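You operate a simulated robot arm through the tools that you are given. There is no shell and no other tool. Be economical: measure what you need, move in short steps, check, and stop when the job is done.

Carry out the task below with a simulated two-armed robot. There is one attempt and no reset: what you move stays moved.

JOB
Pick up the white tub marked "paste" from the deck of the stillage with one hand, pass it to the other hand and put it on the top of the blue trolley. Set down upright: white tub.

The check looks at the end state, three seconds after you hand in, the way a careful person would. Anything else that was tipped, shoved, dropped, spilled or broken makes it a failure.

ROBOT AND FRAMES
Two 7-joint arms with two-finger parallel grippers on one trunk, on a base that drives. Base frame: it is fixed to the floor where the robot stands at the start and does not move with it; the origin is under the middle of the robot, x ahead of it, y to its left, z up. Readings come in m, rad, newtons and seconds.
The left shoulder is at the start at [-0.011, 0.196, 1.052], the right one opposite. With the tool pointing down near the work surface each hand reaches from about 0.1 to 0.82 m from the robot's upright axis, wherever it stands, measured 20 degrees to its own side. Places, roughly: top of the blue trolley [-1, -0.7, 0.6]. Payload 4.4 kg a hand.
Tool frame (each hand has its own): the origin (TCP) lies between the finger pads and is the grasp point; the fingertips stand 0.023 m ahead of it; z points along the fingers, y is the line along which they close. Largest opening 0.094 m; finger width 0.038, thickness 0.01; the body of the gripper, 0.054 by 0.096 m, starts 0.039 m behind the TCP.
Orientation is that of the tool frame in the base frame, as [roll, pitch, yaw] about the fixed x, y, z axes, in that order (R = Rz(yaw) Ry(pitch) Rx(roll)). With the fingers straight down and closing along the base's y, the tool's x points along the base's -x, its y along +y and its z along -z.

CONTROLS
- The arms move only by the tool nudge_tool. It takes "left_increments", "right_increments" or both (then of equal length, played together; a hand with none holds still); each is a list of rows, each a list of 7 numbers: the shift along the tool's x, y, z in units of 200 mm (1.0 is 200 mm), then the turn, a rotation vector about the tool's x, y, z in units of 90 degrees (1.0 is 90 degrees), then the closure in counts, from 0 (fully open) to 255 (shut). In form: [[tx, ty, tz, wx, wy, wz, fingers], ...]. A call has 1 to 10 rows; each row is the pose to reach, as a shift and turn from the pose commanded when the call began, along the tool's axes at that moment. A call with a number of a shift or a turn outside -1 to 1 is refused whole. Rows are played at 5 a second. More than 0.05 m and 0.15 rad between two rows, or a gripper value outside its range, and nothing of the call is played. Where a pose cannot be reached the arm comes as near as it can. A force on the tool above 40 N (or 10 N above the force at the start of the call, whichever is more), or a blocked arm, ends the call early, and 0.2 s more pass. The fingers move at their own pace (about 0.108 m/s each) and stop on an object; they squeeze with about 36 N. The grip force told is the motor's: it shows also when the fingers shut on nothing. Time passes only in rows, and 0.2 s behind the last, so rows that repeat a pose let the fingers close. It gives the time, the measured TCP pose, the force on the tool (base axes), the opening and the grip force at its end, in the units of the frame above (readings bear some noise), with the torque about the TCP (base axes, N m) and any sound that the robot's microphone picked up, and new pictures: "views" is both (left out), scene, wrist or none (wrist: the cameras of the hands that moved).
- Cameras (640 x 400 px; columns grow to the right, rows downward): "scene" is now at [0.0353, -0.0815, 1.1915]; the picture's right is [-0.90, -0.43, -0.05], its down [-0.33, 0.74, -0.58] and it looks along [0.29, -0.51, -0.81] (base axes); focal length 214 px, centre (320, 200). "left" rides on the left gripper at [0.086, -0.016, -0.075] in its tool frame; the picture's right is [0.18, 0.98, 0.00], its down [-0.58, 0.11, -0.81] and it looks along [-0.79, 0.15, 0.59] (tool axes); focal length 243 px, centre (320, 200). "right" rides on the right gripper at [0.086, 0.016, -0.075] in its tool frame; the picture's right is [-0.18, 0.98, 0.00], its down [-0.58, -0.11, -0.81] and it looks along [-0.79, -0.15, 0.59] (tool axes); focal length 243 px, centre (320, 200). There is no depth. A picture from a camera that has moved, and an enlarged one, comes with that camera's place and axes in the base frame and with its lens.
- slide_trunk(by): slides the trunk up (or, below 0, down) by that many m; the arms and the scene camera ride with it, the base frame stays. It gives what a move gives, with no picture.
- base_move(legs): drives the robot by 1 to 6 legs, each [ahead, left, turn to the left] in m, m and rad, along the robot's own axes; the way and the turn of a leg run together, so that a leg with both is an arc; at most 1.5 m and 3.142 rad a leg. The arms and the cameras ride along, it lands a little off, and it stops where it bumps. It gives what a move gives, and a new picture of the scene camera.
- turn_head(pan, tilt): turns the head with the scene camera to pan (to the left, within 1.396 rad either way) and tilt (down, from -0.506 to 1.204), counted from straight ahead of the robot. It gives what a move gives, and a new picture of the scene camera.
- close_up(camera, box): a new picture of the part [left, top, right, bottom] of that camera's present view, enlarged. No time passes.
- sign_off(): hands the job in; it is judged then, once.

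Work in short steps. Places have to be worked out from the pictures, the camera data and where the tool is seen: move nearer, look again, correct. Check each grasp and each placing, and mend what went wrong. You have 120 turns and 260 pictures in all, those below and enlarged ones among them. Open the grippers and draw the arms clear of the work before you hand the job in, unless the task says otherwise; then end with one line.

The tools are called after ">>>" by a JSON object that holds its "method" and its "body". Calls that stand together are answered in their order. nudge_tool: Moves the arms, as the interface text tells. Its arguments: {"type":"object","properties":{"left_increments":{"type":"array"},"right_increments":{"type":"array"},"views":{"type":"string","enum":["both","scene","wrist","none"]}},"required":[]} The other tools are called the same way: slide_trunk (by) slides the trunk up or down; base_move (legs) drives the base; turn_head (pan, tilt) turns the head that bears the scene camera; close_up (camera, box) takes an enlarged picture of a part of a camera's view; sign_off () hands the job in.

At the start:

```text
clock: 0.0
left_tcp_pos: [0.4579, 0.079, 0.836]
left_orientation: [3.133, 0.051, -3.117]
left_force: [117.9, -19.5, 13.9]
left_moment: [1.45, 5.05, -4.86]
left_opening: 0.0939
left_gripper_force: 0.1
right_tcp_pos: [0.4403, -0.348, 0.7228]
right_orientation: [3.123, 0.04, -3.123]
right_force: [0.6, 0.1, -0.5]
right_moment: [-0.01, 0.0, 0.01]
right_opening: 0.0938
right_gripper_force: 0.0
trunk travel left (down, up): [-0.125, 0.438]
robot x, y, heading: [-0.0246, -0.0002, 0.016]
head pan, tilt: [-1.143, 0.948]
```

scene: 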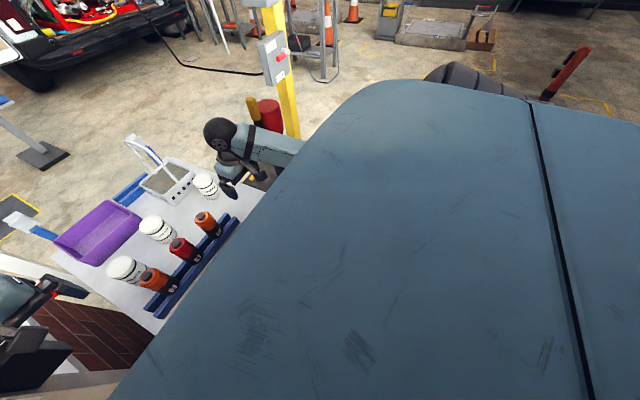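
right: 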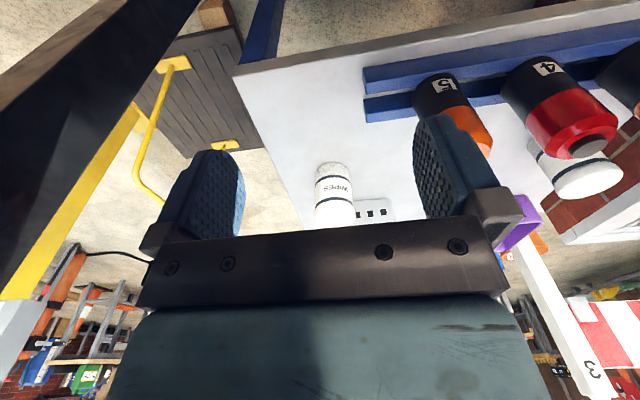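
left: 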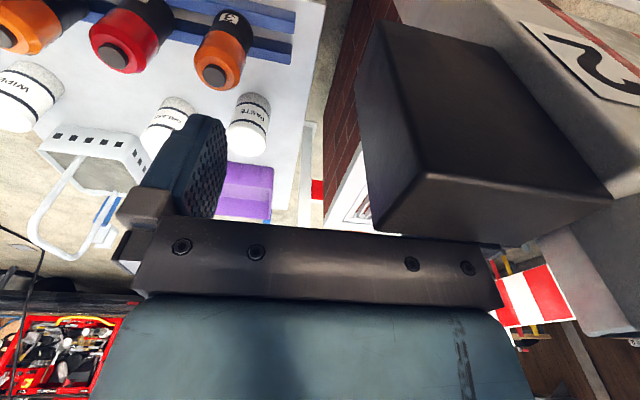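

The left hand reads about 118 N at the start, so it seems to press against something. I turn the head ahead and down to see the stillage and that hand.

>>> {"method": "turn_head", "body": {"pan": 0.0, "tilt": 0.75}}

```text
clock: 1.4
left_tcp_pos: [0.4603, 0.0793, 0.8356]
left_orientation: [3.134, 0.049, -3.112]
left_force: [1.1, -0.8, 0.5]
left_moment: [0.09, 0.05, -0.01]
left_opening: 0.0935
left_gripper_force: 0.1
right_tcp_pos: [0.4452, -0.3466, 0.7213]
right_orientation: [3.123, 0.039, -3.117]
right_force: [0.2, 0.2, 0.2]
right_moment: [0.02, -0.03, 0.02]
right_opening: 0.0941
right_gripper_force: 0.0
trunk travel left (down, up): [-0.125, 0.438]
robot x, y, heading: [-0.026, -0.0007, 0.022]
head pan, tilt: [0.0, 0.75]
camera scene: at [0.0893, -0.0162, 1.2095], right [0.02, -1.0, -0.02], down [-0.65, 0.0, -0.76], along [0.76, 0.03, -0.65], focal length 214 px, centre (320, 200)
```

scene: 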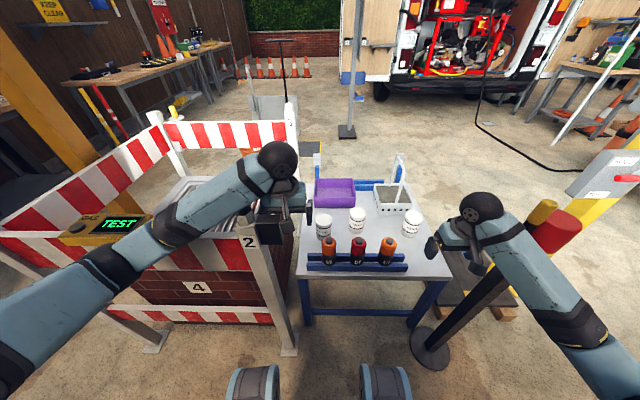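

The force has died down, and the stillage is ahead with three white tubs on it. I take close-ups of the tubs and of the space round the left hand.

>>> {"method": "close_up", "body": {"camera": "scene", "box": [290, 160, 450, 290]}}

>>> {"method": "close_up", "body": {"camera": "scene", "box": [140, 110, 350, 360]}}

>>> {"method": "close_up", "body": {"camera": "left", "box": [0, 0, 640, 400]}}

```text
3.08 times, centred on (370, 225) of scene
camera zoom: at [0.0893, -0.0162, 1.2095], right [0.02, -1.0, -0.02], down [-0.65, 0.0, -0.76], along [0.76, 0.03, -0.65], focal length 660 px, centre (166, 123)
```

zoom: 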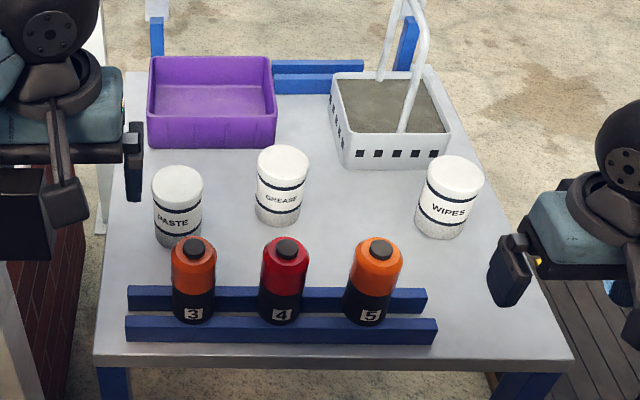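

```text
1.60 times, centred on (245, 235) of scene
camera zoom: at [0.0893, -0.0162, 1.2095], right [0.02, -1.0, -0.02], down [-0.65, 0.0, -0.76], along [0.76, 0.03, -0.65], focal length 343 px, centre (440, 144)
```

zoom: 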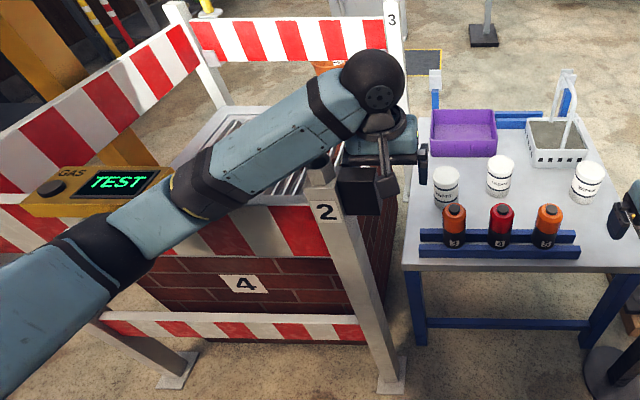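

```text
1.00 times, centred on (320, 200) of left (not enlarged: the box is as wide or as high as the picture)
camera zoom: at [0.3711, 0.0595, 0.9047], right [-0.21, 0.98, 0.0], down [0.54, 0.12, 0.83], along [0.82, 0.18, -0.55], focal length 243 px, centre (320, 200)
```

zoom: 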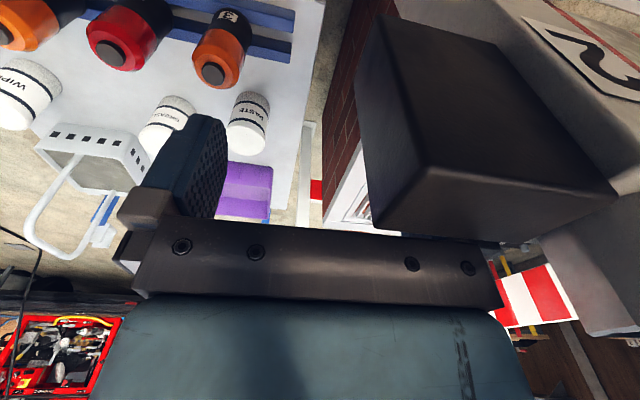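

PASTE is the left tub, which I place roughly at (0.69, 0.00, 0.54). A black box on barrier post 2 sits right by the left hand's outer finger, so I lift that hand straight up, away from it.

>>> {"method": "nudge_tool", "body": {"left_increments": [[0, 0, -0.1, 0, 0, 0, 0], [0, 0, -0.25, 0, 0, 0, 0], [0, 0, -0.4, 0, 0, 0, 0], [0, 0, -0.55, 0, 0, 0, 0]]}}

```text
clock: 1.7
left_tcp_pos: [0.4602, 0.0797, 0.8352]
left_orientation: [3.138, 0.033, -3.106]
left_force: [0.3, 0.5, 0.2]
left_moment: [0.03, -0.01, -0.01]
left_opening: 0.0939
left_gripper_force: 0.0
right_tcp_pos: [0.4466, -0.3459, 0.7153]
right_orientation: [3.124, 0.029, -3.107]
right_force: [-0.8, 1.0, 0.3]
right_moment: [-0.02, -0.01, 0.01]
right_opening: 0.0942
right_gripper_force: 0.1
trunk travel left (down, up): [-0.125, 0.438]
robot x, y, heading: [-0.0313, -0.0057, 0.034]
head pan, tilt: [0.0, 0.75]
stopped in row 1 (left hand): the force on the tool passed its limit at 107 N (the readings are from after the stop); the commanded pose is now the measured one
camera scene: at [0.0937, -0.0172, 1.2075], right [0.03, -1.0, -0.02], down [-0.66, -0.01, -0.75], along [0.75, 0.04, -0.66], focal length 214 px, centre (320, 200)
camera left: at [0.3722, 0.0596, 0.9058], right [-0.22, 0.98, 0.0], down [0.55, 0.13, 0.83], along [0.81, 0.18, -0.56], focal length 243 px, centre (320, 200)
```

scene: 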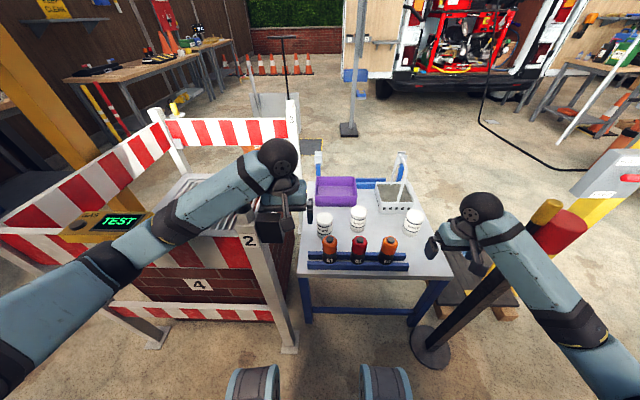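
left: 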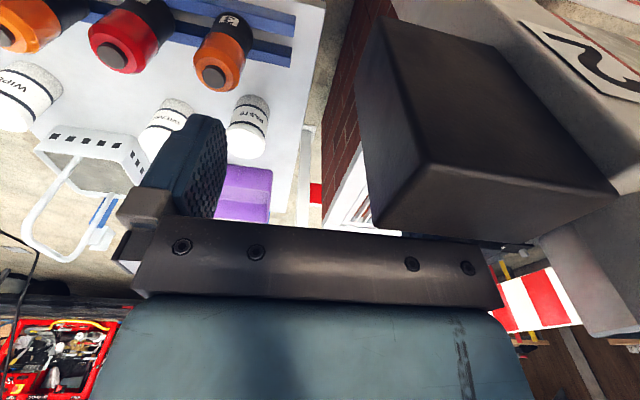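

Going up was blocked at 107 N and the base shifted a little, so something holds the left hand. I look closer at the outer finger and the box from both cameras.

>>> {"method": "close_up", "body": {"camera": "left", "box": [340, 100, 640, 290]}}

>>> {"method": "close_up", "body": {"camera": "scene", "box": [225, 140, 325, 260]}}

>>> {"method": "close_up", "body": {"camera": "right", "box": [0, 0, 640, 400]}}

```text
2.11 times, centred on (490, 195) of left
camera zoom: at [0.3722, 0.0596, 0.9058], right [-0.22, 0.98, 0.0], down [0.55, 0.13, 0.83], along [0.81, 0.18, -0.56], focal length 511 px, centre (-38, 210)
```

zoom: 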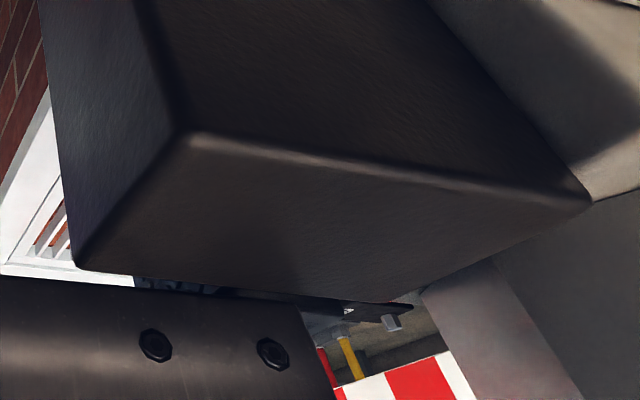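

```text
3.33 times, centred on (275, 200) of scene
camera zoom: at [0.0937, -0.0172, 1.2075], right [0.03, -1.0, -0.02], down [-0.66, -0.01, -0.75], along [0.75, 0.04, -0.66], focal length 715 px, centre (470, 200)
```

zoom: 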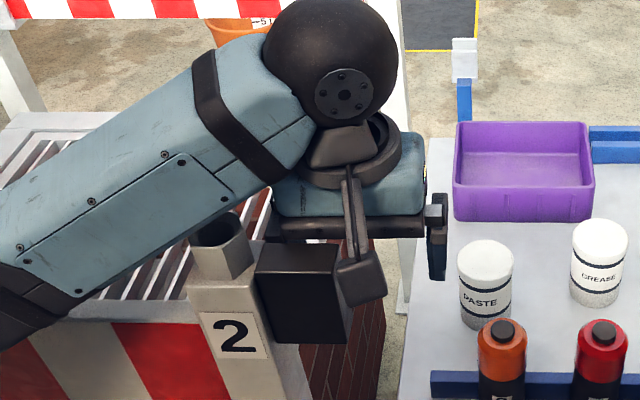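

```text
1.00 times, centred on (320, 200) of right (not enlarged: the box is as wide or as high as the picture)
camera zoom: at [0.3589, -0.3335, 0.7892], right [0.15, 0.99, 0.02], down [0.56, -0.11, 0.82], along [0.81, -0.11, -0.57], focal length 243 px, centre (320, 200)
```

zoom: 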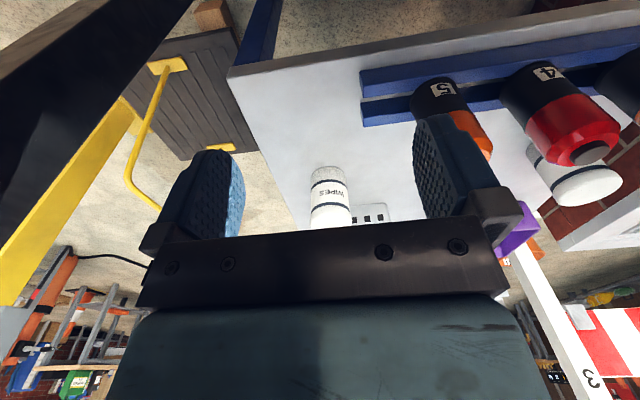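

From the left view the box spans about x 0.41–0.44, y 0.09–0.16, with its top near z 0.866. That puts it right behind the outer finger, and the tool's tilt makes "up" rub into it. I ease forward (+x) first in small rows.

>>> {"method": "nudge_tool", "body": {"left_increments": [[-0.02, 0, 0, 0, 0, 0, 0], [-0.05, 0, 0, 0, 0, 0, 0], [-0.1, 0, 0, 0, 0, 0, 0], [-0.15, 0, 0, 0, 0, 0, 0]], "views": "wrist"}}

```text
clock: 2.9
left_tcp_pos: [0.4908, 0.0886, 0.8343]
left_orientation: [3.139, 0.032, -3.095]
left_force: [0.2, -0.2, -0.8]
left_moment: [0.06, 0.01, -0.01]
left_opening: 0.0943
left_gripper_force: 0.0
right_tcp_pos: [0.4488, -0.34, 0.7154]
right_orientation: [3.123, 0.027, -3.1]
right_force: [-0.1, 0.1, 0.1]
right_moment: [0.0, 0.0, 0.01]
right_opening: 0.094
right_gripper_force: 0.2
trunk travel left (down, up): [-0.125, 0.438]
robot x, y, heading: [-0.0324, -0.0029, 0.046]
head pan, tilt: [0.0, 0.75]
stopped in row 4 (left hand): the arm was blocked; the commanded pose is now the measured one
camera left: at [0.4026, 0.0668, 0.9055], right [-0.23, 0.97, 0.0], down [0.55, 0.13, 0.82], along [0.8, 0.19, -0.57], focal length 243 px, centre (320, 200)
```

left: 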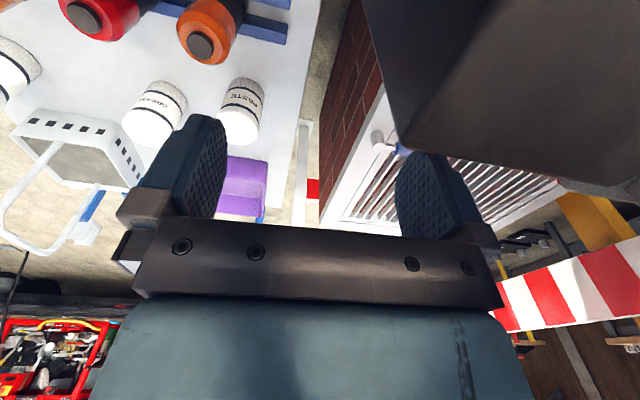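

The outer finger is now visible and clear ahead of the box, but the arm was blocked, perhaps the forearm on the post. I try straight up now.

>>> {"method": "nudge_tool", "body": {"left_increments": [[0, 0, -0.05, 0, 0, 0, 0], [0, 0, -0.15, 0, 0, 0, 0], [0, 0, -0.3, 0, 0, 0, 0], [0, 0, -0.45, 0, 0, 0, 0], [0, 0, -0.6, 0, 0, 0, 0]]}}

```text
clock: 4.1
left_tcp_pos: [0.5051, 0.0984, 0.9375]
left_orientation: [-3.126, -0.004, -3.1]
left_force: [1.4, -0.6, -1.2]
left_moment: [0.06, 0.09, -0.01]
left_opening: 0.0942
left_gripper_force: 0.1
right_tcp_pos: [0.4595, -0.3332, 0.7112]
right_orientation: [-3.142, 0.0, -3.11]
right_force: [2.0, -0.1, -0.4]
right_moment: [0.01, 0.07, -0.01]
right_opening: 0.0941
right_gripper_force: 0.0
trunk travel left (down, up): [-0.125, 0.438]
robot x, y, heading: [-0.0351, 0.0063, 0.03]
head pan, tilt: [0.0, 0.75]
camera scene: at [0.1204, 0.0049, 1.2057], right [0.03, -1.0, 0.0], down [-0.68, -0.02, -0.73], along [0.73, 0.02, -0.68], focal length 214 px, centre (320, 200)
camera left: at [0.4208, 0.0796, 1.012], right [-0.22, 0.97, -0.01], down [0.58, 0.15, 0.8], along [0.78, 0.17, -0.6], focal length 243 px, centre (320, 200)
```

scene: 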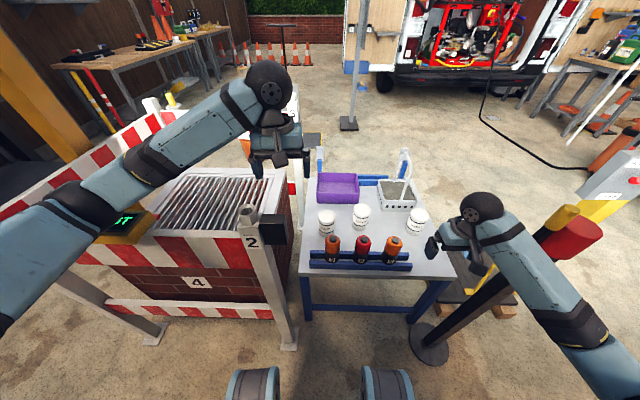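
left: 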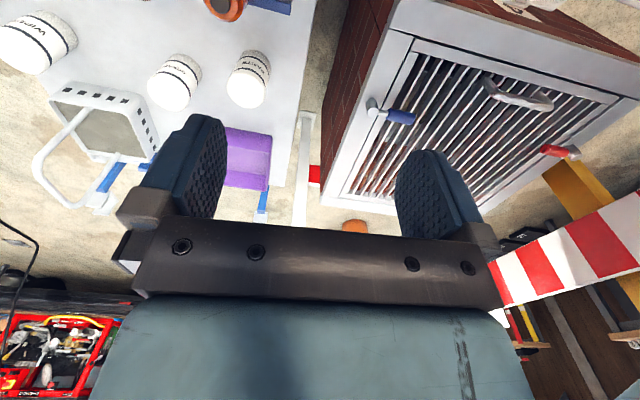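

The hand is free now. The tub comes out near (0.66, 0.00, 0.57), so I bring the open left hand above it at z≈0.80 to look down.

>>> {"method": "nudge_tool", "body": {"left_increments": [[-0.12, -0.09, 0, 0, 0, 0, 0], [-0.28, -0.2, 0.05, 0, 0, 0, 0], [-0.44, -0.31, 0.18, 0, 0, 0, 0], [-0.6, -0.42, 0.32, 0, 0, 0, 0], [-0.72, -0.5, 0.46, 0, 0, 0, 0], [-0.75, -0.53, 0.6, 0, 0, 0, 0], [-0.75, -0.53, 0.6, 0, 0, 0, 0]]}}

```text
clock: 5.7
left_tcp_pos: [0.661, 0.0002, 0.8378]
left_orientation: [-3.132, 0.03, -3.096]
left_force: [-0.3, -0.5, 0.6]
left_moment: [0.03, 0.0, 0.01]
left_opening: 0.094
left_gripper_force: 0.0
right_tcp_pos: [0.4582, -0.3336, 0.7168]
right_orientation: [3.139, 0.011, -3.104]
right_force: [0.1, 0.0, 0.3]
right_moment: [0.01, 0.03, -0.01]
right_opening: 0.094
right_gripper_force: 0.1
trunk travel left (down, up): [-0.125, 0.438]
robot x, y, heading: [-0.0284, -0.0008, 0.033]
head pan, tilt: [0.0, 0.75]
camera scene: at [0.1126, 0.0029, 1.2077], right [0.04, -1.0, 0.0], down [-0.67, -0.02, -0.74], along [0.74, 0.03, -0.67], focal length 214 px, centre (320, 200)
camera left: at [0.5738, -0.0195, 0.9101], right [-0.23, 0.97, -0.02], down [0.55, 0.14, 0.82], along [0.8, 0.18, -0.57], focal length 243 px, centre (320, 200)
```

scene: 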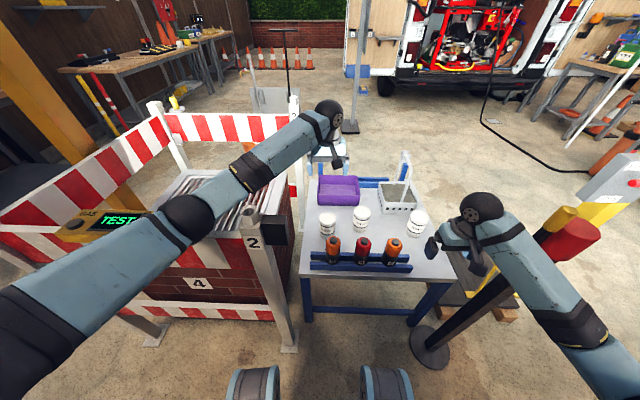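
left: 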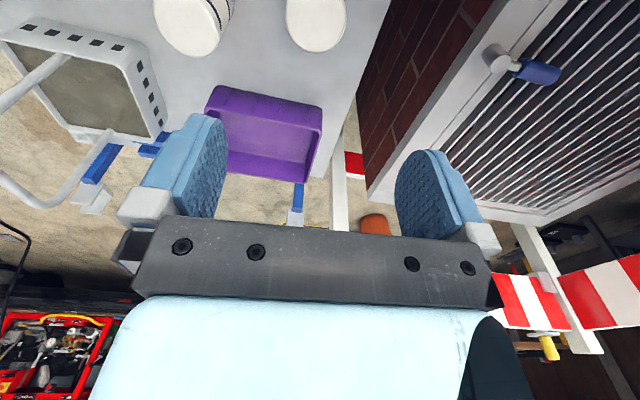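

Both views now agree on the tub's middle at (0.688, -0.004, 0.569). I yaw the hand 30° so its camera stays off bottle 3, and come down to z≈0.72.

>>> {"method": "nudge_tool", "body": {"left_increments": [[-0.05, -0.01, 0.05, 0, 0, 0.08, 0], [-0.09, -0.02, 0.15, 0, 0, 0.17, 0], [-0.13, -0.027, 0.3, 0, 0, 0.26, 0], [-0.13, -0.027, 0.45, 0, 0, 0.333, 0], [-0.13, -0.027, 0.55, 0, 0, 0.333, 0], [-0.13, -0.027, 0.55, 0, 0, 0.333, 0]]}}

```text
clock: 7.3
left_tcp_pos: [0.7214, 0.0278, 0.7942]
left_orientation: [3.091, 0.117, 2.704]
left_force: [-0.3, 0.2, -0.6]
left_moment: [-0.01, 0.0, -0.02]
left_opening: 0.0941
left_gripper_force: 0.0
right_tcp_pos: [0.4598, -0.3247, 0.7155]
right_orientation: [-3.14, 0.015, -3.088]
right_force: [-0.5, 0.4, -0.6]
right_moment: [0.0, -0.03, 0.01]
right_opening: 0.0939
right_gripper_force: 0.0
trunk travel left (down, up): [-0.125, 0.438]
robot x, y, heading: [-0.0289, 0.0, 0.048]
head pan, tilt: [0.0, 0.75]
stopped in row 6 (left hand): the arm was blocked; the commanded pose is now the measured one
camera scene: at [0.1063, 0.0064, 1.2051], right [0.05, -1.0, 0.0], down [-0.67, -0.03, -0.74], along [0.74, 0.04, -0.67], focal length 214 px, centre (320, 200)
camera left: at [0.6274, 0.0489, 0.8571], right [0.25, 0.97, 0.03], down [0.47, -0.14, 0.87], along [0.85, -0.2, -0.49], focal length 243 px, centre (320, 200)
```

scene: 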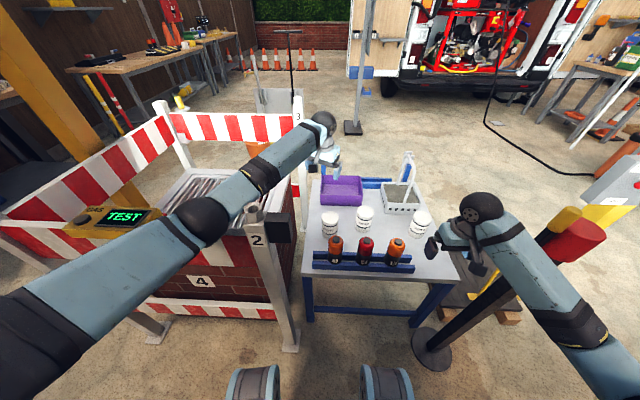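
left: 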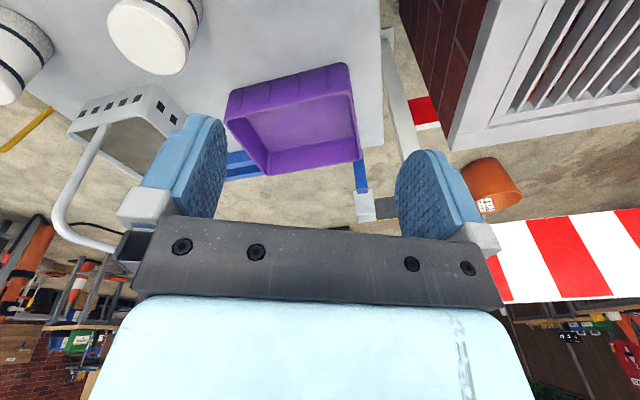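

The left elbow is jamming on post 2 as the hand reaches out, so I'd rather pick with the right hand, which has free space. I raise the trunk first to lift the left elbow off the post.

>>> {"method": "slide_trunk", "body": {"by": 0.12}}

>>> {"method": "close_up", "body": {"camera": "scene", "box": [0, 0, 640, 400]}}

```text
clock: 8.8
left_tcp_pos: [0.725, 0.0181, 0.8956]
left_orientation: [3.105, 0.094, 2.69]
left_force: [0.0, 0.7, 0.0]
left_moment: [-0.01, -0.01, 0.03]
left_opening: 0.0941
left_gripper_force: 0.0
right_tcp_pos: [0.4651, -0.3271, 0.8296]
right_orientation: [-3.141, -0.002, -3.097]
right_force: [0.4, -0.1, -0.4]
right_moment: [-0.03, 0.0, -0.01]
right_opening: 0.0939
right_gripper_force: 0.1
trunk travel left (down, up): [-0.245, 0.318]
robot x, y, heading: [-0.0259, -0.0029, 0.042]
head pan, tilt: [0.0, 0.75]
```

```text
1.00 times, centred on (320, 200) of scene (not enlarged: the box is as wide or as high as the picture)
camera zoom: at [0.1212, 0.0063, 1.3238], right [0.04, -1.0, 0.0], down [-0.68, -0.03, -0.73], along [0.73, 0.03, -0.68], focal length 214 px, centre (320, 200)
```

zoom: 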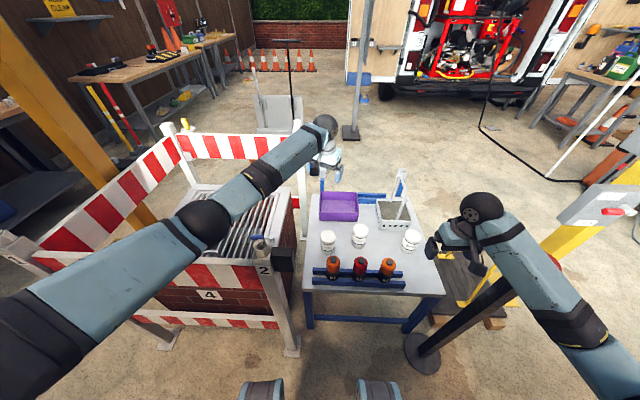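

The left elbow is clear now. I pull the left hand up and back out of the way and undo its yaw.

>>> {"method": "nudge_tool", "body": {"left_increments": [[0.05, 0.01, -0.15, 0, 0, -0.05, 0], [0.2, 0.04, -0.3, 0, 0, -0.1, 0], [0.38, 0.08, -0.4, 0, 0, -0.16, 0], [0.56, 0.12, -0.5, 0, 0, -0.22, 0], [0.74, 0.16, -0.6, 0, 0, -0.28, 0], [0.93, 0.21, -0.7, 0, 0, -0.333, 0], [0.93, 0.21, -0.7, 0, 0, -0.333, 0]], "views": "scene"}}

```text
clock: 10.4
left_tcp_pos: [0.5622, 0.1361, 1.019]
left_orientation: [-3.126, 0.101, -3.063]
left_force: [-0.7, 0.5, 0.5]
left_moment: [0.01, 0.02, 0.02]
left_opening: 0.094
left_gripper_force: 0.1
right_tcp_pos: [0.4647, -0.3292, 0.8299]
right_orientation: [3.14, -0.001, -3.094]
right_force: [-0.6, 0.3, -0.2]
right_moment: [0.0, 0.02, 0.01]
right_opening: 0.0939
right_gripper_force: 0.1
trunk travel left (down, up): [-0.245, 0.318]
robot x, y, heading: [-0.0315, 0.0004, 0.047]
head pan, tilt: [0.0, 0.75]
camera scene: at [0.1215, 0.0057, 1.3238], right [0.04, -1.0, 0.0], down [-0.68, -0.03, -0.73], along [0.73, 0.03, -0.68], focal length 214 px, centre (320, 200)
```

scene: 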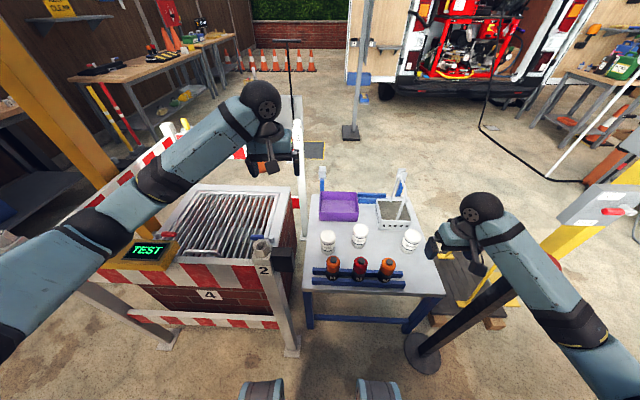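

Left is clear. I now bring the right hand over toward the tub and shift the left further out of its way at the same time.

>>> {"method": "nudge_tool", "body": {"left_increments": [[0.03, 0.1, -0.05, 0, 0, 0, 0], [0.07, 0.2, -0.1, 0, 0, 0, 0], [0.1, 0.3, -0.15, 0, 0, 0, 0], [0.14, 0.4, -0.2, 0, 0, 0, 0], [0.17, 0.5, -0.25, 0, 0, 0, 0], [0.2, 0.62, -0.25, 0, 0, 0, 0], [0.2, 0.62, -0.25, 0, 0, 0, 0]], "right_increments": [[-0.1, 0.14, 0, 0, 0, 0, 0], [-0.23, 0.29, 0, 0, 0, 0, 0], [-0.36, 0.44, 0, 0, 0, 0, 0], [-0.49, 0.6, 0, 0, 0, 0, 0], [-0.6, 0.75, 0, 0, 0, 0, 0], [-0.69, 0.87, 0, 0, 0, 0, 0], [-0.69, 0.87, 0, 0, 0, 0, 0]]}}

```text
clock: 12.0
left_tcp_pos: [0.5076, 0.2565, 1.063]
left_orientation: [-3.124, 0.099, -3.067]
left_force: [0.4, -0.9, 0.4]
left_moment: [0.02, -0.01, -0.02]
left_opening: 0.094
left_gripper_force: 0.0
right_tcp_pos: [0.5939, -0.1484, 0.829]
right_orientation: [3.141, 0.001, -3.1]
right_force: [-0.3, -0.1, -0.4]
right_moment: [0.05, 0.0, 0.03]
right_opening: 0.094
right_gripper_force: 0.1
trunk travel left (down, up): [-0.245, 0.318]
robot x, y, heading: [-0.0284, -0.0017, 0.041]
head pan, tilt: [0.0, 0.75]
camera scene: at [0.121, 0.0054, 1.3239], right [0.04, -1.0, 0.0], down [-0.68, -0.03, -0.73], along [0.73, 0.03, -0.68], focal length 214 px, centre (320, 200)
camera right: at [0.5081, -0.1356, 0.9041], right [0.14, 0.99, 0.0], down [0.59, -0.08, 0.81], along [0.8, -0.11, -0.59], focal length 243 px, centre (320, 200)
camera left: at [0.4158, 0.2344, 1.1287], right [-0.25, 0.97, -0.03], down [0.49, 0.16, 0.86], along [0.84, 0.2, -0.51], focal length 243 px, centre (320, 200)
```

scene: 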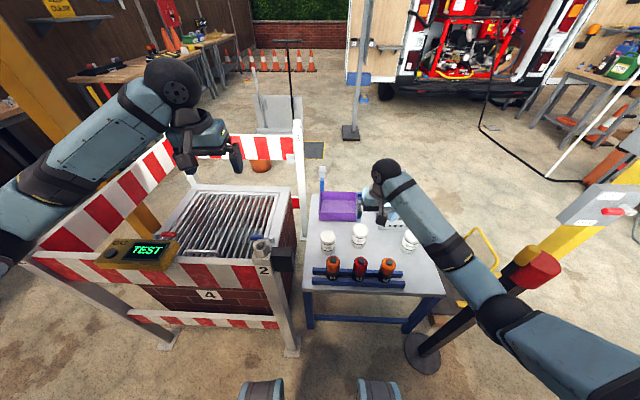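
right: 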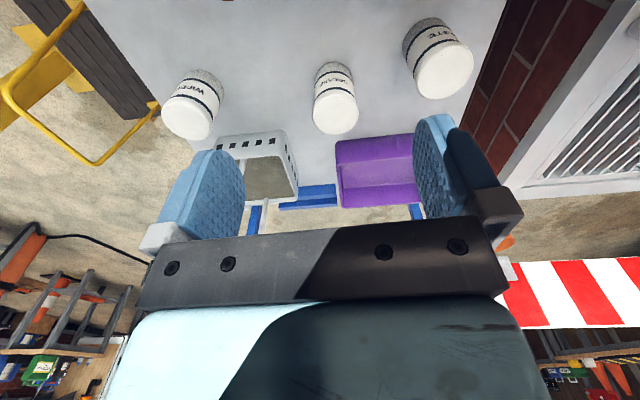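
left: 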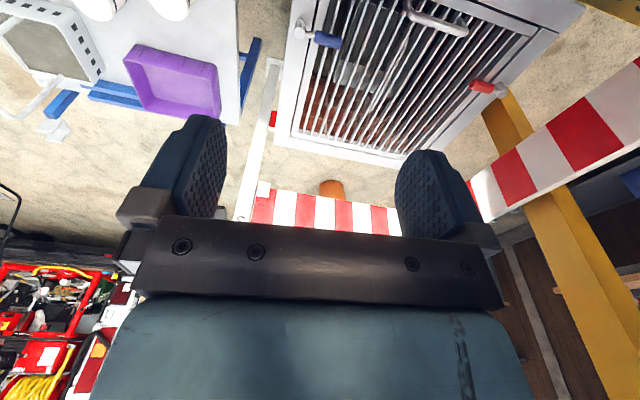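

Right camera and scene put the tub's middle at (0.677, -0.003, 0.573). I move the right hand above it at z≈0.74, yawed about 25° so its camera clears bottle 3.

>>> {"method": "nudge_tool", "body": {"right_increments": [[-0.09, 0.14, 0, 0, 0, 0.05, 0], [-0.18, 0.28, 0, 0, 0, 0.1, 0], [-0.27, 0.42, 0.05, 0, 0, 0.16, 0], [-0.36, 0.56, 0.15, 0, 0, 0.22, 0], [-0.445, 0.71, 0.3, 0, 0, 0.28, 0], [-0.445, 0.71, 0.45, 0, 0, 0.28, 0], [-0.445, 0.71, 0.45, 0, 0, 0.28, 0]]}}

```text
clock: 13.6
left_tcp_pos: [0.5083, 0.2589, 1.0627]
left_orientation: [-3.128, 0.103, -3.066]
left_force: [0.3, -1.3, 0.3]
left_moment: [-0.05, 0.0, -0.01]
left_opening: 0.0939
left_gripper_force: 0.1
right_tcp_pos: [0.6786, -0.002, 0.7404]
right_orientation: [3.14, 0.001, 2.747]
right_force: [-0.2, -1.1, 0.9]
right_moment: [-0.03, -0.03, -0.01]
right_opening: 0.094
right_gripper_force: 0.1
trunk travel left (down, up): [-0.245, 0.318]
robot x, y, heading: [-0.0295, 0.0021, 0.046]
head pan, tilt: [0.0, 0.75]
camera scene: at [0.121, 0.0066, 1.3239], right [0.04, -1.0, 0.0], down [-0.68, -0.03, -0.73], along [0.73, 0.03, -0.68], focal length 214 px, centre (320, 200)
camera right: at [0.6055, 0.0464, 0.8154], right [0.55, 0.84, 0.0], down [0.49, -0.32, 0.81], along [0.67, -0.44, -0.59], focal length 243 px, centre (320, 200)
```

scene: 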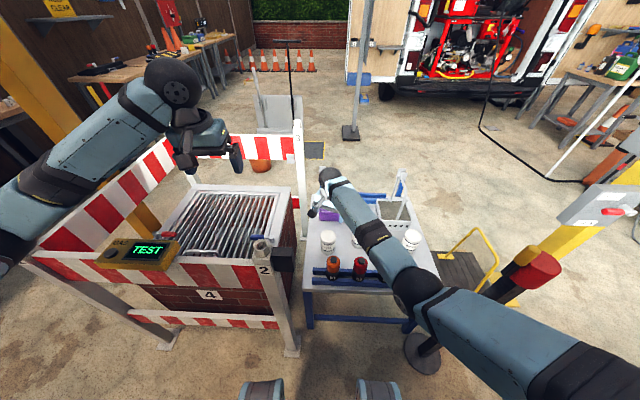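
right: 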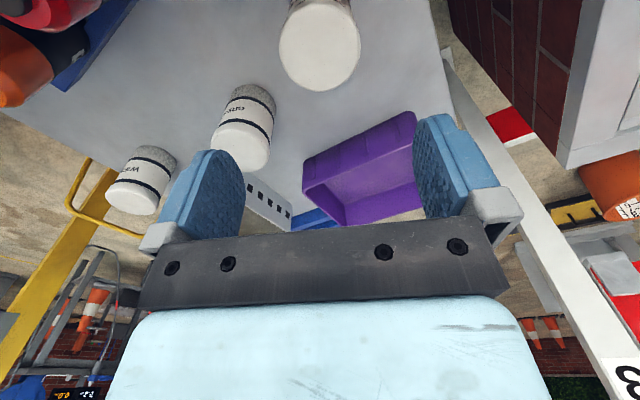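

The tub's cap is centred between the fingers to within about 5 mm. I lower the open hand to z≈0.60.

>>> {"method": "nudge_tool", "body": {"right_increments": [[0.01, 0, 0.15, 0, 0, 0, 0], [0.02, 0, 0.3, 0, 0, 0, 0], [0.02, 0.005, 0.45, 0, 0, 0, 0], [0.02, 0.005, 0.57, 0, 0, 0, 0], [0.02, 0.005, 0.66, 0, 0, 0, 0], [0.02, 0.005, 0.7, 0, 0, 0, 0], [0.02, 0.005, 0.7, 0, 0, 0, 0]]}}

```text
clock: 15.2
left_tcp_pos: [0.5078, 0.2579, 1.0633]
left_orientation: [-3.126, 0.098, -3.066]
left_force: [0.3, 0.2, -0.1]
left_moment: [0.02, -0.01, 0.02]
left_opening: 0.0942
left_gripper_force: 0.1
right_tcp_pos: [0.6737, 0.0011, 0.5989]
right_orientation: [-3.141, 0.001, 2.747]
right_force: [0.1, 0.8, 0.2]
right_moment: [0.01, -0.02, -0.01]
right_opening: 0.0941
right_gripper_force: 0.0
trunk travel left (down, up): [-0.245, 0.318]
robot x, y, heading: [-0.0292, -0.0017, 0.047]
head pan, tilt: [0.0, 0.75]
camera scene: at [0.121, 0.0063, 1.3239], right [0.04, -1.0, 0.0], down [-0.68, -0.03, -0.73], along [0.73, 0.03, -0.68], focal length 214 px, centre (320, 200)
camera right: at [0.6017, 0.0492, 0.6747], right [0.55, 0.84, 0.0], down [0.49, -0.32, 0.81], along [0.67, -0.44, -0.59], focal length 243 px, centre (320, 200)
```

scene: 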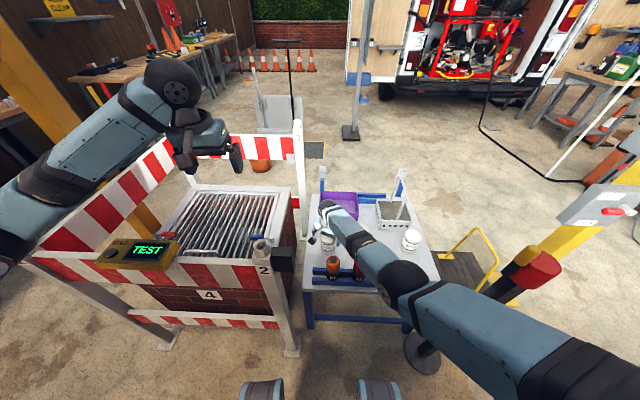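
right: 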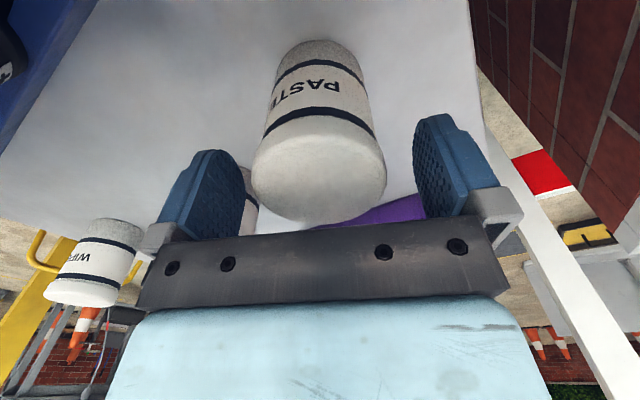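

The tub stands between the fingers. To leave room for the other hand I want a grip high on the tub, so I check the cap's height against the fingers.

>>> {"method": "close_up", "body": {"camera": "right", "box": [150, 20, 510, 245]}}

>>> {"method": "close_up", "body": {"camera": "scene", "box": [280, 190, 400, 270]}}

```text
1.78 times, centred on (330, 132) of right
camera zoom: at [0.6017, 0.0492, 0.6747], right [0.55, 0.84, 0.0], down [0.49, -0.32, 0.81], along [0.67, -0.44, -0.59], focal length 431 px, centre (302, 320)
```

zoom: 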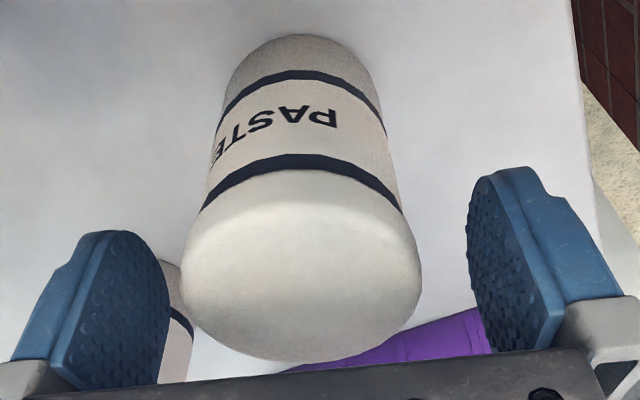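

```text
5.00 times, centred on (340, 230) of scene
camera zoom: at [0.121, 0.0063, 1.3239], right [0.04, -1.0, 0.0], down [-0.68, -0.03, -0.73], along [0.73, 0.03, -0.68], focal length 1072 px, centre (220, 50)
```

zoom: 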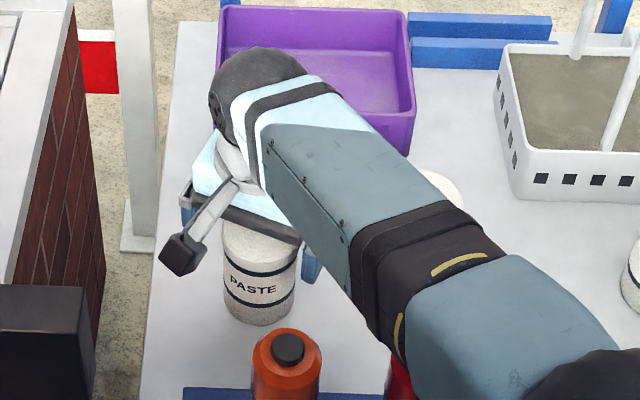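

I put the cap top near z≈0.595 and the deck near 0.527, so the fingertips at 0.576 overlap the upper 2 cm. That suits a high grip, so I close here.

>>> {"method": "nudge_tool", "body": {"right_increments": [[0, 0, 0.005, 0, 0, 0, 120], [0, 0, 0.01, 0, 0, 0, 255], [0, 0, 0.01, 0, 0, 0, 255], [0, 0, 0.01, 0, 0, 0, 255], [0, 0, 0.01, 0, 0, 0, 255]], "views": "wrist"}}

```text
clock: 16.4
left_tcp_pos: [0.5066, 0.2565, 1.0652]
left_orientation: [-3.127, 0.101, -3.066]
left_force: [0.2, -0.3, 0.6]
left_moment: [0.03, 0.03, -0.01]
left_opening: 0.0937
left_gripper_force: 0.2
right_tcp_pos: [0.6739, 0.0009, 0.5986]
right_orientation: [3.141, 0.002, 2.747]
right_force: [-1.0, -3.3, 11.7]
right_moment: [0.01, 0.17, 0.0]
right_opening: 0.0642
right_gripper_force: 36.1
trunk travel left (down, up): [-0.245, 0.318]
robot x, y, heading: [-0.0298, -0.001, 0.043]
head pan, tilt: [0.0, 0.75]
camera right: at [0.6016, 0.0487, 0.6741], right [0.55, 0.84, 0.0], down [0.49, -0.32, 0.81], along [0.68, -0.44, -0.59], focal length 243 px, centre (320, 200)
```

right: 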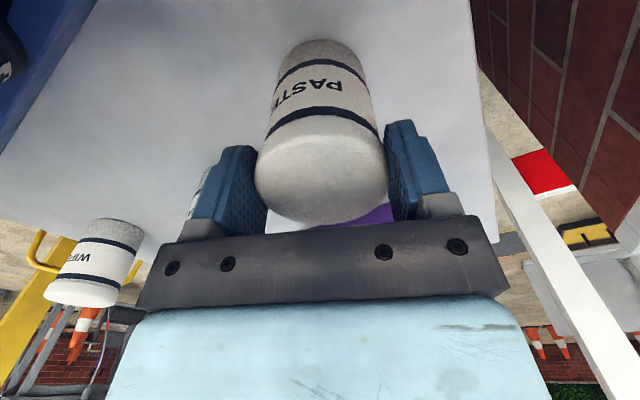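

Gripped at 0.064 m. I lift it a few centimetres to test the hold.

>>> {"method": "nudge_tool", "body": {"right_increments": [[0, 0, -0.04, 0, 0, 0, 255], [0, 0, -0.1, 0, 0, 0, 255], [0, 0, -0.2, 0, 0, 0, 255], [0, 0, -0.35, 0, 0, 0, 255], [0, 0, -0.35, 0, 0, 0, 255]]}}

```text
clock: 17.6
left_tcp_pos: [0.5094, 0.2585, 1.062]
left_orientation: [-3.125, 0.1, -3.068]
left_force: [0.3, 0.0, 0.1]
left_moment: [-0.02, 0.0, -0.02]
left_opening: 0.0941
left_gripper_force: 0.0
right_tcp_pos: [0.675, -0.0003, 0.6668]
right_orientation: [-3.14, -0.001, 2.746]
right_force: [1.2, 0.3, -3.0]
right_moment: [0.01, 0.01, 0.0]
right_opening: 0.0643
right_gripper_force: 36.1
trunk travel left (down, up): [-0.245, 0.318]
robot x, y, heading: [-0.0327, -0.0024, 0.044]
head pan, tilt: [0.0, 0.75]
camera scene: at [0.1217, 0.0063, 1.3238], right [0.04, -1.0, 0.0], down [-0.68, -0.03, -0.73], along [0.73, 0.03, -0.68], focal length 214 px, centre (320, 200)
camera right: at [0.6024, 0.0484, 0.7423], right [0.55, 0.84, 0.0], down [0.5, -0.32, 0.81], along [0.67, -0.44, -0.59], focal length 243 px, centre (320, 200)
```

scene: 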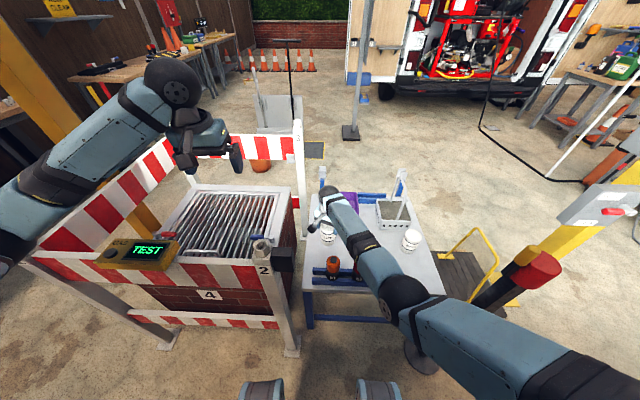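
right: 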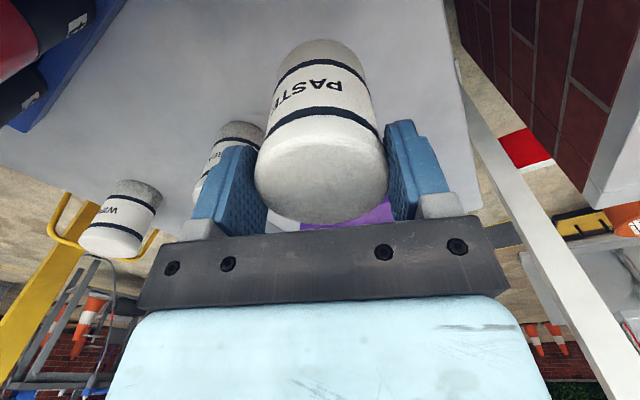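

Held securely (≈3 N). I lift 0.2 m and start yawing the hand so its camera will end up on the far side from the left hand.

>>> {"method": "nudge_tool", "body": {"right_increments": [[0, 0, -0.15, 0, 0, 0, 255], [0, 0, -0.3, 0, 0, -0.08, 255], [0, 0, -0.45, 0, 0, -0.17, 255], [0, 0, -0.6, 0, 0, -0.26, 255], [0, 0, -0.75, 0, 0, -0.35, 255], [0, 0, -0.9, 0, 0, -0.44, 255], [0, 0, -1.0, 0, 0, -0.53, 255], [0, 0, -1.0, 0, 0, -0.62, 255], [0, 0, -1.0, 0, 0, -0.7, 255], [0, 0, -1.0, 0, 0, -0.7, 255]], "views": "scene"}}

```text
clock: 19.8
left_tcp_pos: [0.5088, 0.2574, 1.0635]
left_orientation: [-3.126, 0.099, -3.065]
left_force: [-0.7, -0.7, 0.4]
left_moment: [0.03, -0.04, -0.04]
left_opening: 0.0944
left_gripper_force: 0.2
right_tcp_pos: [0.6741, -0.0001, 0.868]
right_orientation: [-3.141, 0.0, -2.434]
right_force: [0.3, 0.1, -2.1]
right_moment: [-0.04, 0.01, 0.02]
right_opening: 0.0645
right_gripper_force: 35.6
trunk travel left (down, up): [-0.245, 0.318]
robot x, y, heading: [-0.0302, 0.0004, 0.048]
head pan, tilt: [0.0, 0.75]
camera scene: at [0.1214, 0.0064, 1.3238], right [0.04, -1.0, 0.0], down [-0.68, -0.03, -0.73], along [0.73, 0.03, -0.68], focal length 214 px, centre (320, 200)
```

scene: 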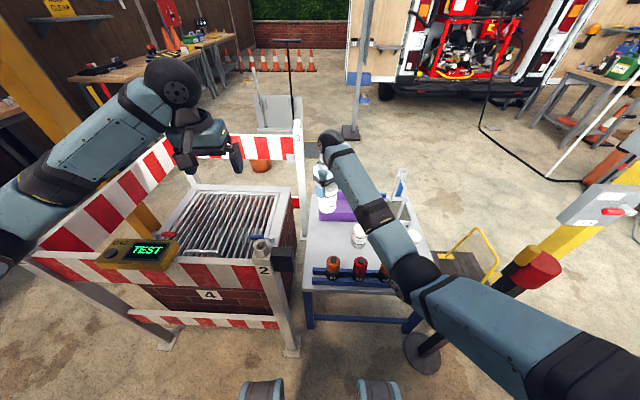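

Now I bring the tub back toward the robot and up, finishing the yaw so the right camera points to the right (-y).

>>> {"method": "nudge_tool", "body": {"right_increments": [[0.1, 0.025, -0.1, 0, 0, -0.06, 255], [0.2, 0.05, -0.2, 0, 0, -0.12, 255], [0.32, 0.08, -0.3, 0, 0, -0.18, 255], [0.44, 0.11, -0.4, 0, 0, -0.25, 255], [0.56, 0.14, -0.5, 0, 0, -0.32, 255], [0.68, 0.17, -0.58, 0, 0, -0.39, 255], [0.8, 0.2, -0.65, 0, 0, -0.46, 255], [0.9, 0.22, -0.65, 0, 0, -0.52, 255], [0.98, 0.24, -0.65, 0, 0, -0.55, 255], [0.98, 0.24, -0.65, 0, 0, -0.55, 255]], "views": "scene"}}

```text
clock: 22.0
left_tcp_pos: [0.5079, 0.2589, 1.0624]
left_orientation: [-3.125, 0.099, -3.067]
left_force: [0.0, 0.9, -0.1]
left_moment: [0.03, 0.0, -0.02]
left_opening: 0.0939
left_gripper_force: 0.2
right_tcp_pos: [0.4921, -0.0897, 0.9981]
right_orientation: [3.14, 0.0, -1.573]
right_force: [-0.1, 0.4, -3.4]
right_moment: [-0.01, -0.02, -0.04]
right_opening: 0.0642
right_gripper_force: 36.7
trunk travel left (down, up): [-0.245, 0.318]
robot x, y, heading: [-0.0302, -0.0023, 0.046]
head pan, tilt: [0.0, 0.75]
camera scene: at [0.1215, 0.0064, 1.3238], right [0.04, -1.0, 0.0], down [-0.68, -0.03, -0.73], along [0.73, 0.03, -0.68], focal length 214 px, centre (320, 200)
```

scene: 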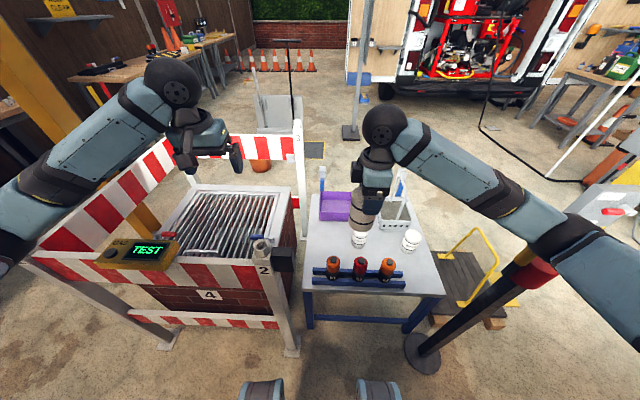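

Now I turn the left hand to point rightwards with its camera on top, in two stages, staying well away from the right hand.

>>> {"method": "nudge_tool", "body": {"left_increments": [[0, 0, 0, 0.054, 0.054, -0.054, 0], [0, 0, 0, 0.108, 0.108, -0.108, 0], [0, 0, 0, 0.162, 0.162, -0.162, 0], [0, 0, 0, 0.216, 0.216, -0.216, 0], [0, 0, 0, 0.27, 0.27, -0.27, 0], [0, 0, 0, 0.324, 0.324, -0.324, 0], [0, 0, 0, 0.378, 0.378, -0.378, 0], [0, 0, 0, 0.432, 0.432, -0.432, 0], [0, 0, 0, 0.486, 0.486, -0.486, 0], [0, 0, 0, 0.54, 0.54, -0.54, 0]], "views": "scene"}}

```text
clock: 24.2
left_tcp_pos: [0.5085, 0.2583, 1.0643]
left_orientation: [-2.413, -0.988, -2.576]
left_force: [0.3, 0.3, -0.1]
left_moment: [-0.03, 0.01, 0.0]
left_opening: 0.094
left_gripper_force: 0.1
right_tcp_pos: [0.4933, -0.0896, 0.9987]
right_orientation: [-3.142, 0.001, -1.572]
right_force: [0.8, -0.4, -3.2]
right_moment: [-0.01, 0.02, -0.01]
right_opening: 0.064
right_gripper_force: 36.0
trunk travel left (down, up): [-0.245, 0.318]
robot x, y, heading: [-0.0294, -0.0015, 0.043]
head pan, tilt: [0.0, 0.75]
camera scene: at [0.1212, 0.0066, 1.3239], right [0.04, -1.0, 0.0], down [-0.68, -0.03, -0.73], along [0.73, 0.03, -0.68], focal length 214 px, centre (320, 200)
```

scene: 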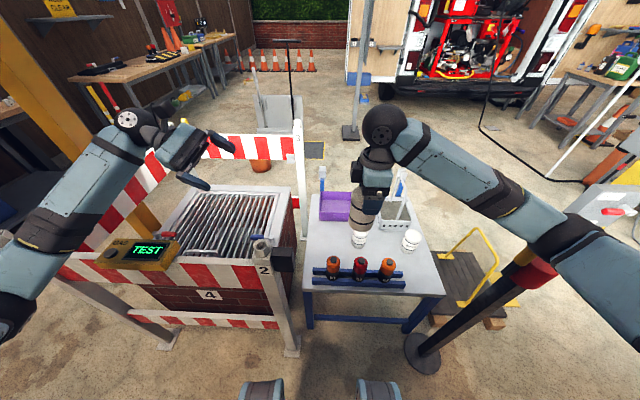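

Rotation going fine; I finish it.

>>> {"method": "nudge_tool", "body": {"left_increments": [[0, 0, 0, 0.054, 0.054, -0.054, 0], [0, 0, 0, 0.108, 0.108, -0.108, 0], [0, 0, 0, 0.162, 0.162, -0.162, 0], [0, 0, 0, 0.216, 0.216, -0.216, 0], [0, 0, 0, 0.23, 0.23, -0.23, 0]], "views": "both"}}

```text
clock: 25.4
left_tcp_pos: [0.5088, 0.2587, 1.0634]
left_orientation: [-1.399, -1.47, 3.045]
left_force: [-0.4, -0.9, 0.0]
left_moment: [0.02, -0.03, 0.02]
left_opening: 0.0941
left_gripper_force: 0.0
right_tcp_pos: [0.4942, -0.0899, 0.9979]
right_orientation: [3.141, 0.0, -1.57]
right_force: [0.1, -0.5, -3.4]
right_moment: [-0.03, 0.01, 0.01]
right_opening: 0.0641
right_gripper_force: 35.4
trunk travel left (down, up): [-0.245, 0.318]
robot x, y, heading: [-0.0272, -0.0009, 0.039]
head pan, tilt: [0.0, 0.75]
camera scene: at [0.1213, 0.0063, 1.3239], right [0.04, -1.0, 0.0], down [-0.68, -0.03, -0.73], along [0.73, 0.03, -0.68], focal length 214 px, centre (320, 200)
camera left: at [0.5104, 0.3338, 1.1492], right [-0.99, -0.07, 0.09], down [-0.11, 0.79, -0.6], along [-0.02, -0.61, -0.79], focal length 243 px, centre (320, 200)
```

scene: 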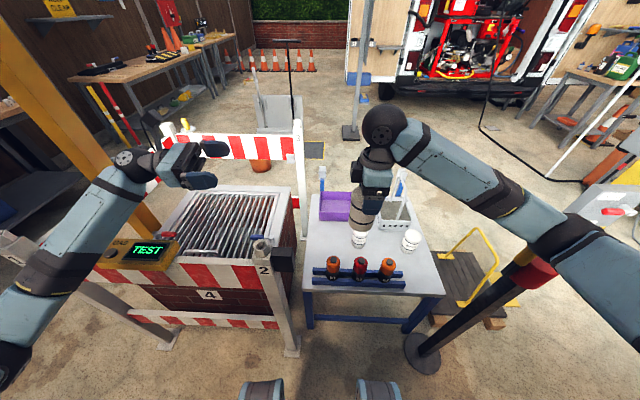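
left: 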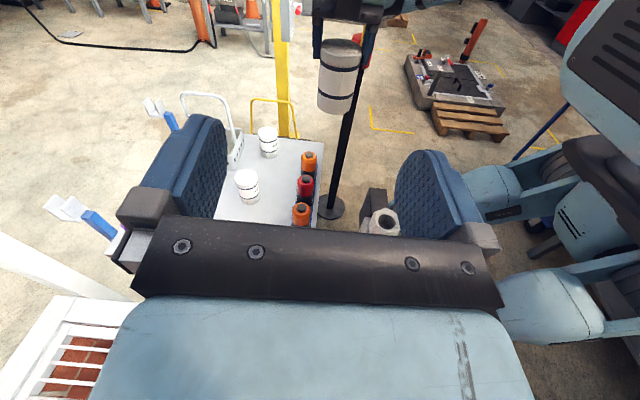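

The left hand points at the tub and its camera sees it hanging in the right fingers. I zoom in to measure the tub's top, bottom and the fingertips.

>>> {"method": "close_up", "body": {"camera": "left", "box": [270, 0, 430, 130]}}

```text
3.08 times, centred on (350, 65) of left
camera zoom: at [0.5104, 0.3338, 1.1492], right [-0.99, -0.07, 0.09], down [-0.11, 0.79, -0.6], along [-0.02, -0.61, -0.79], focal length 746 px, centre (228, 615)
```

zoom: 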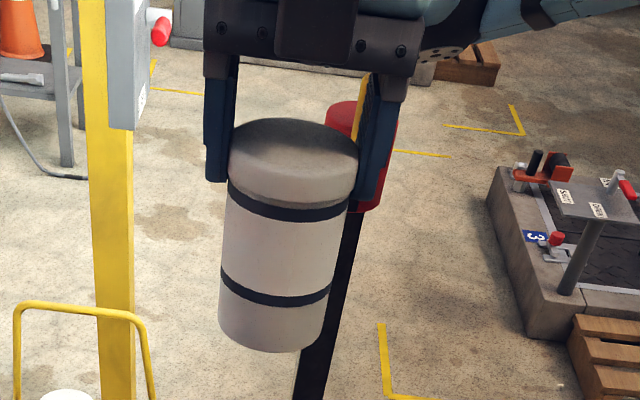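

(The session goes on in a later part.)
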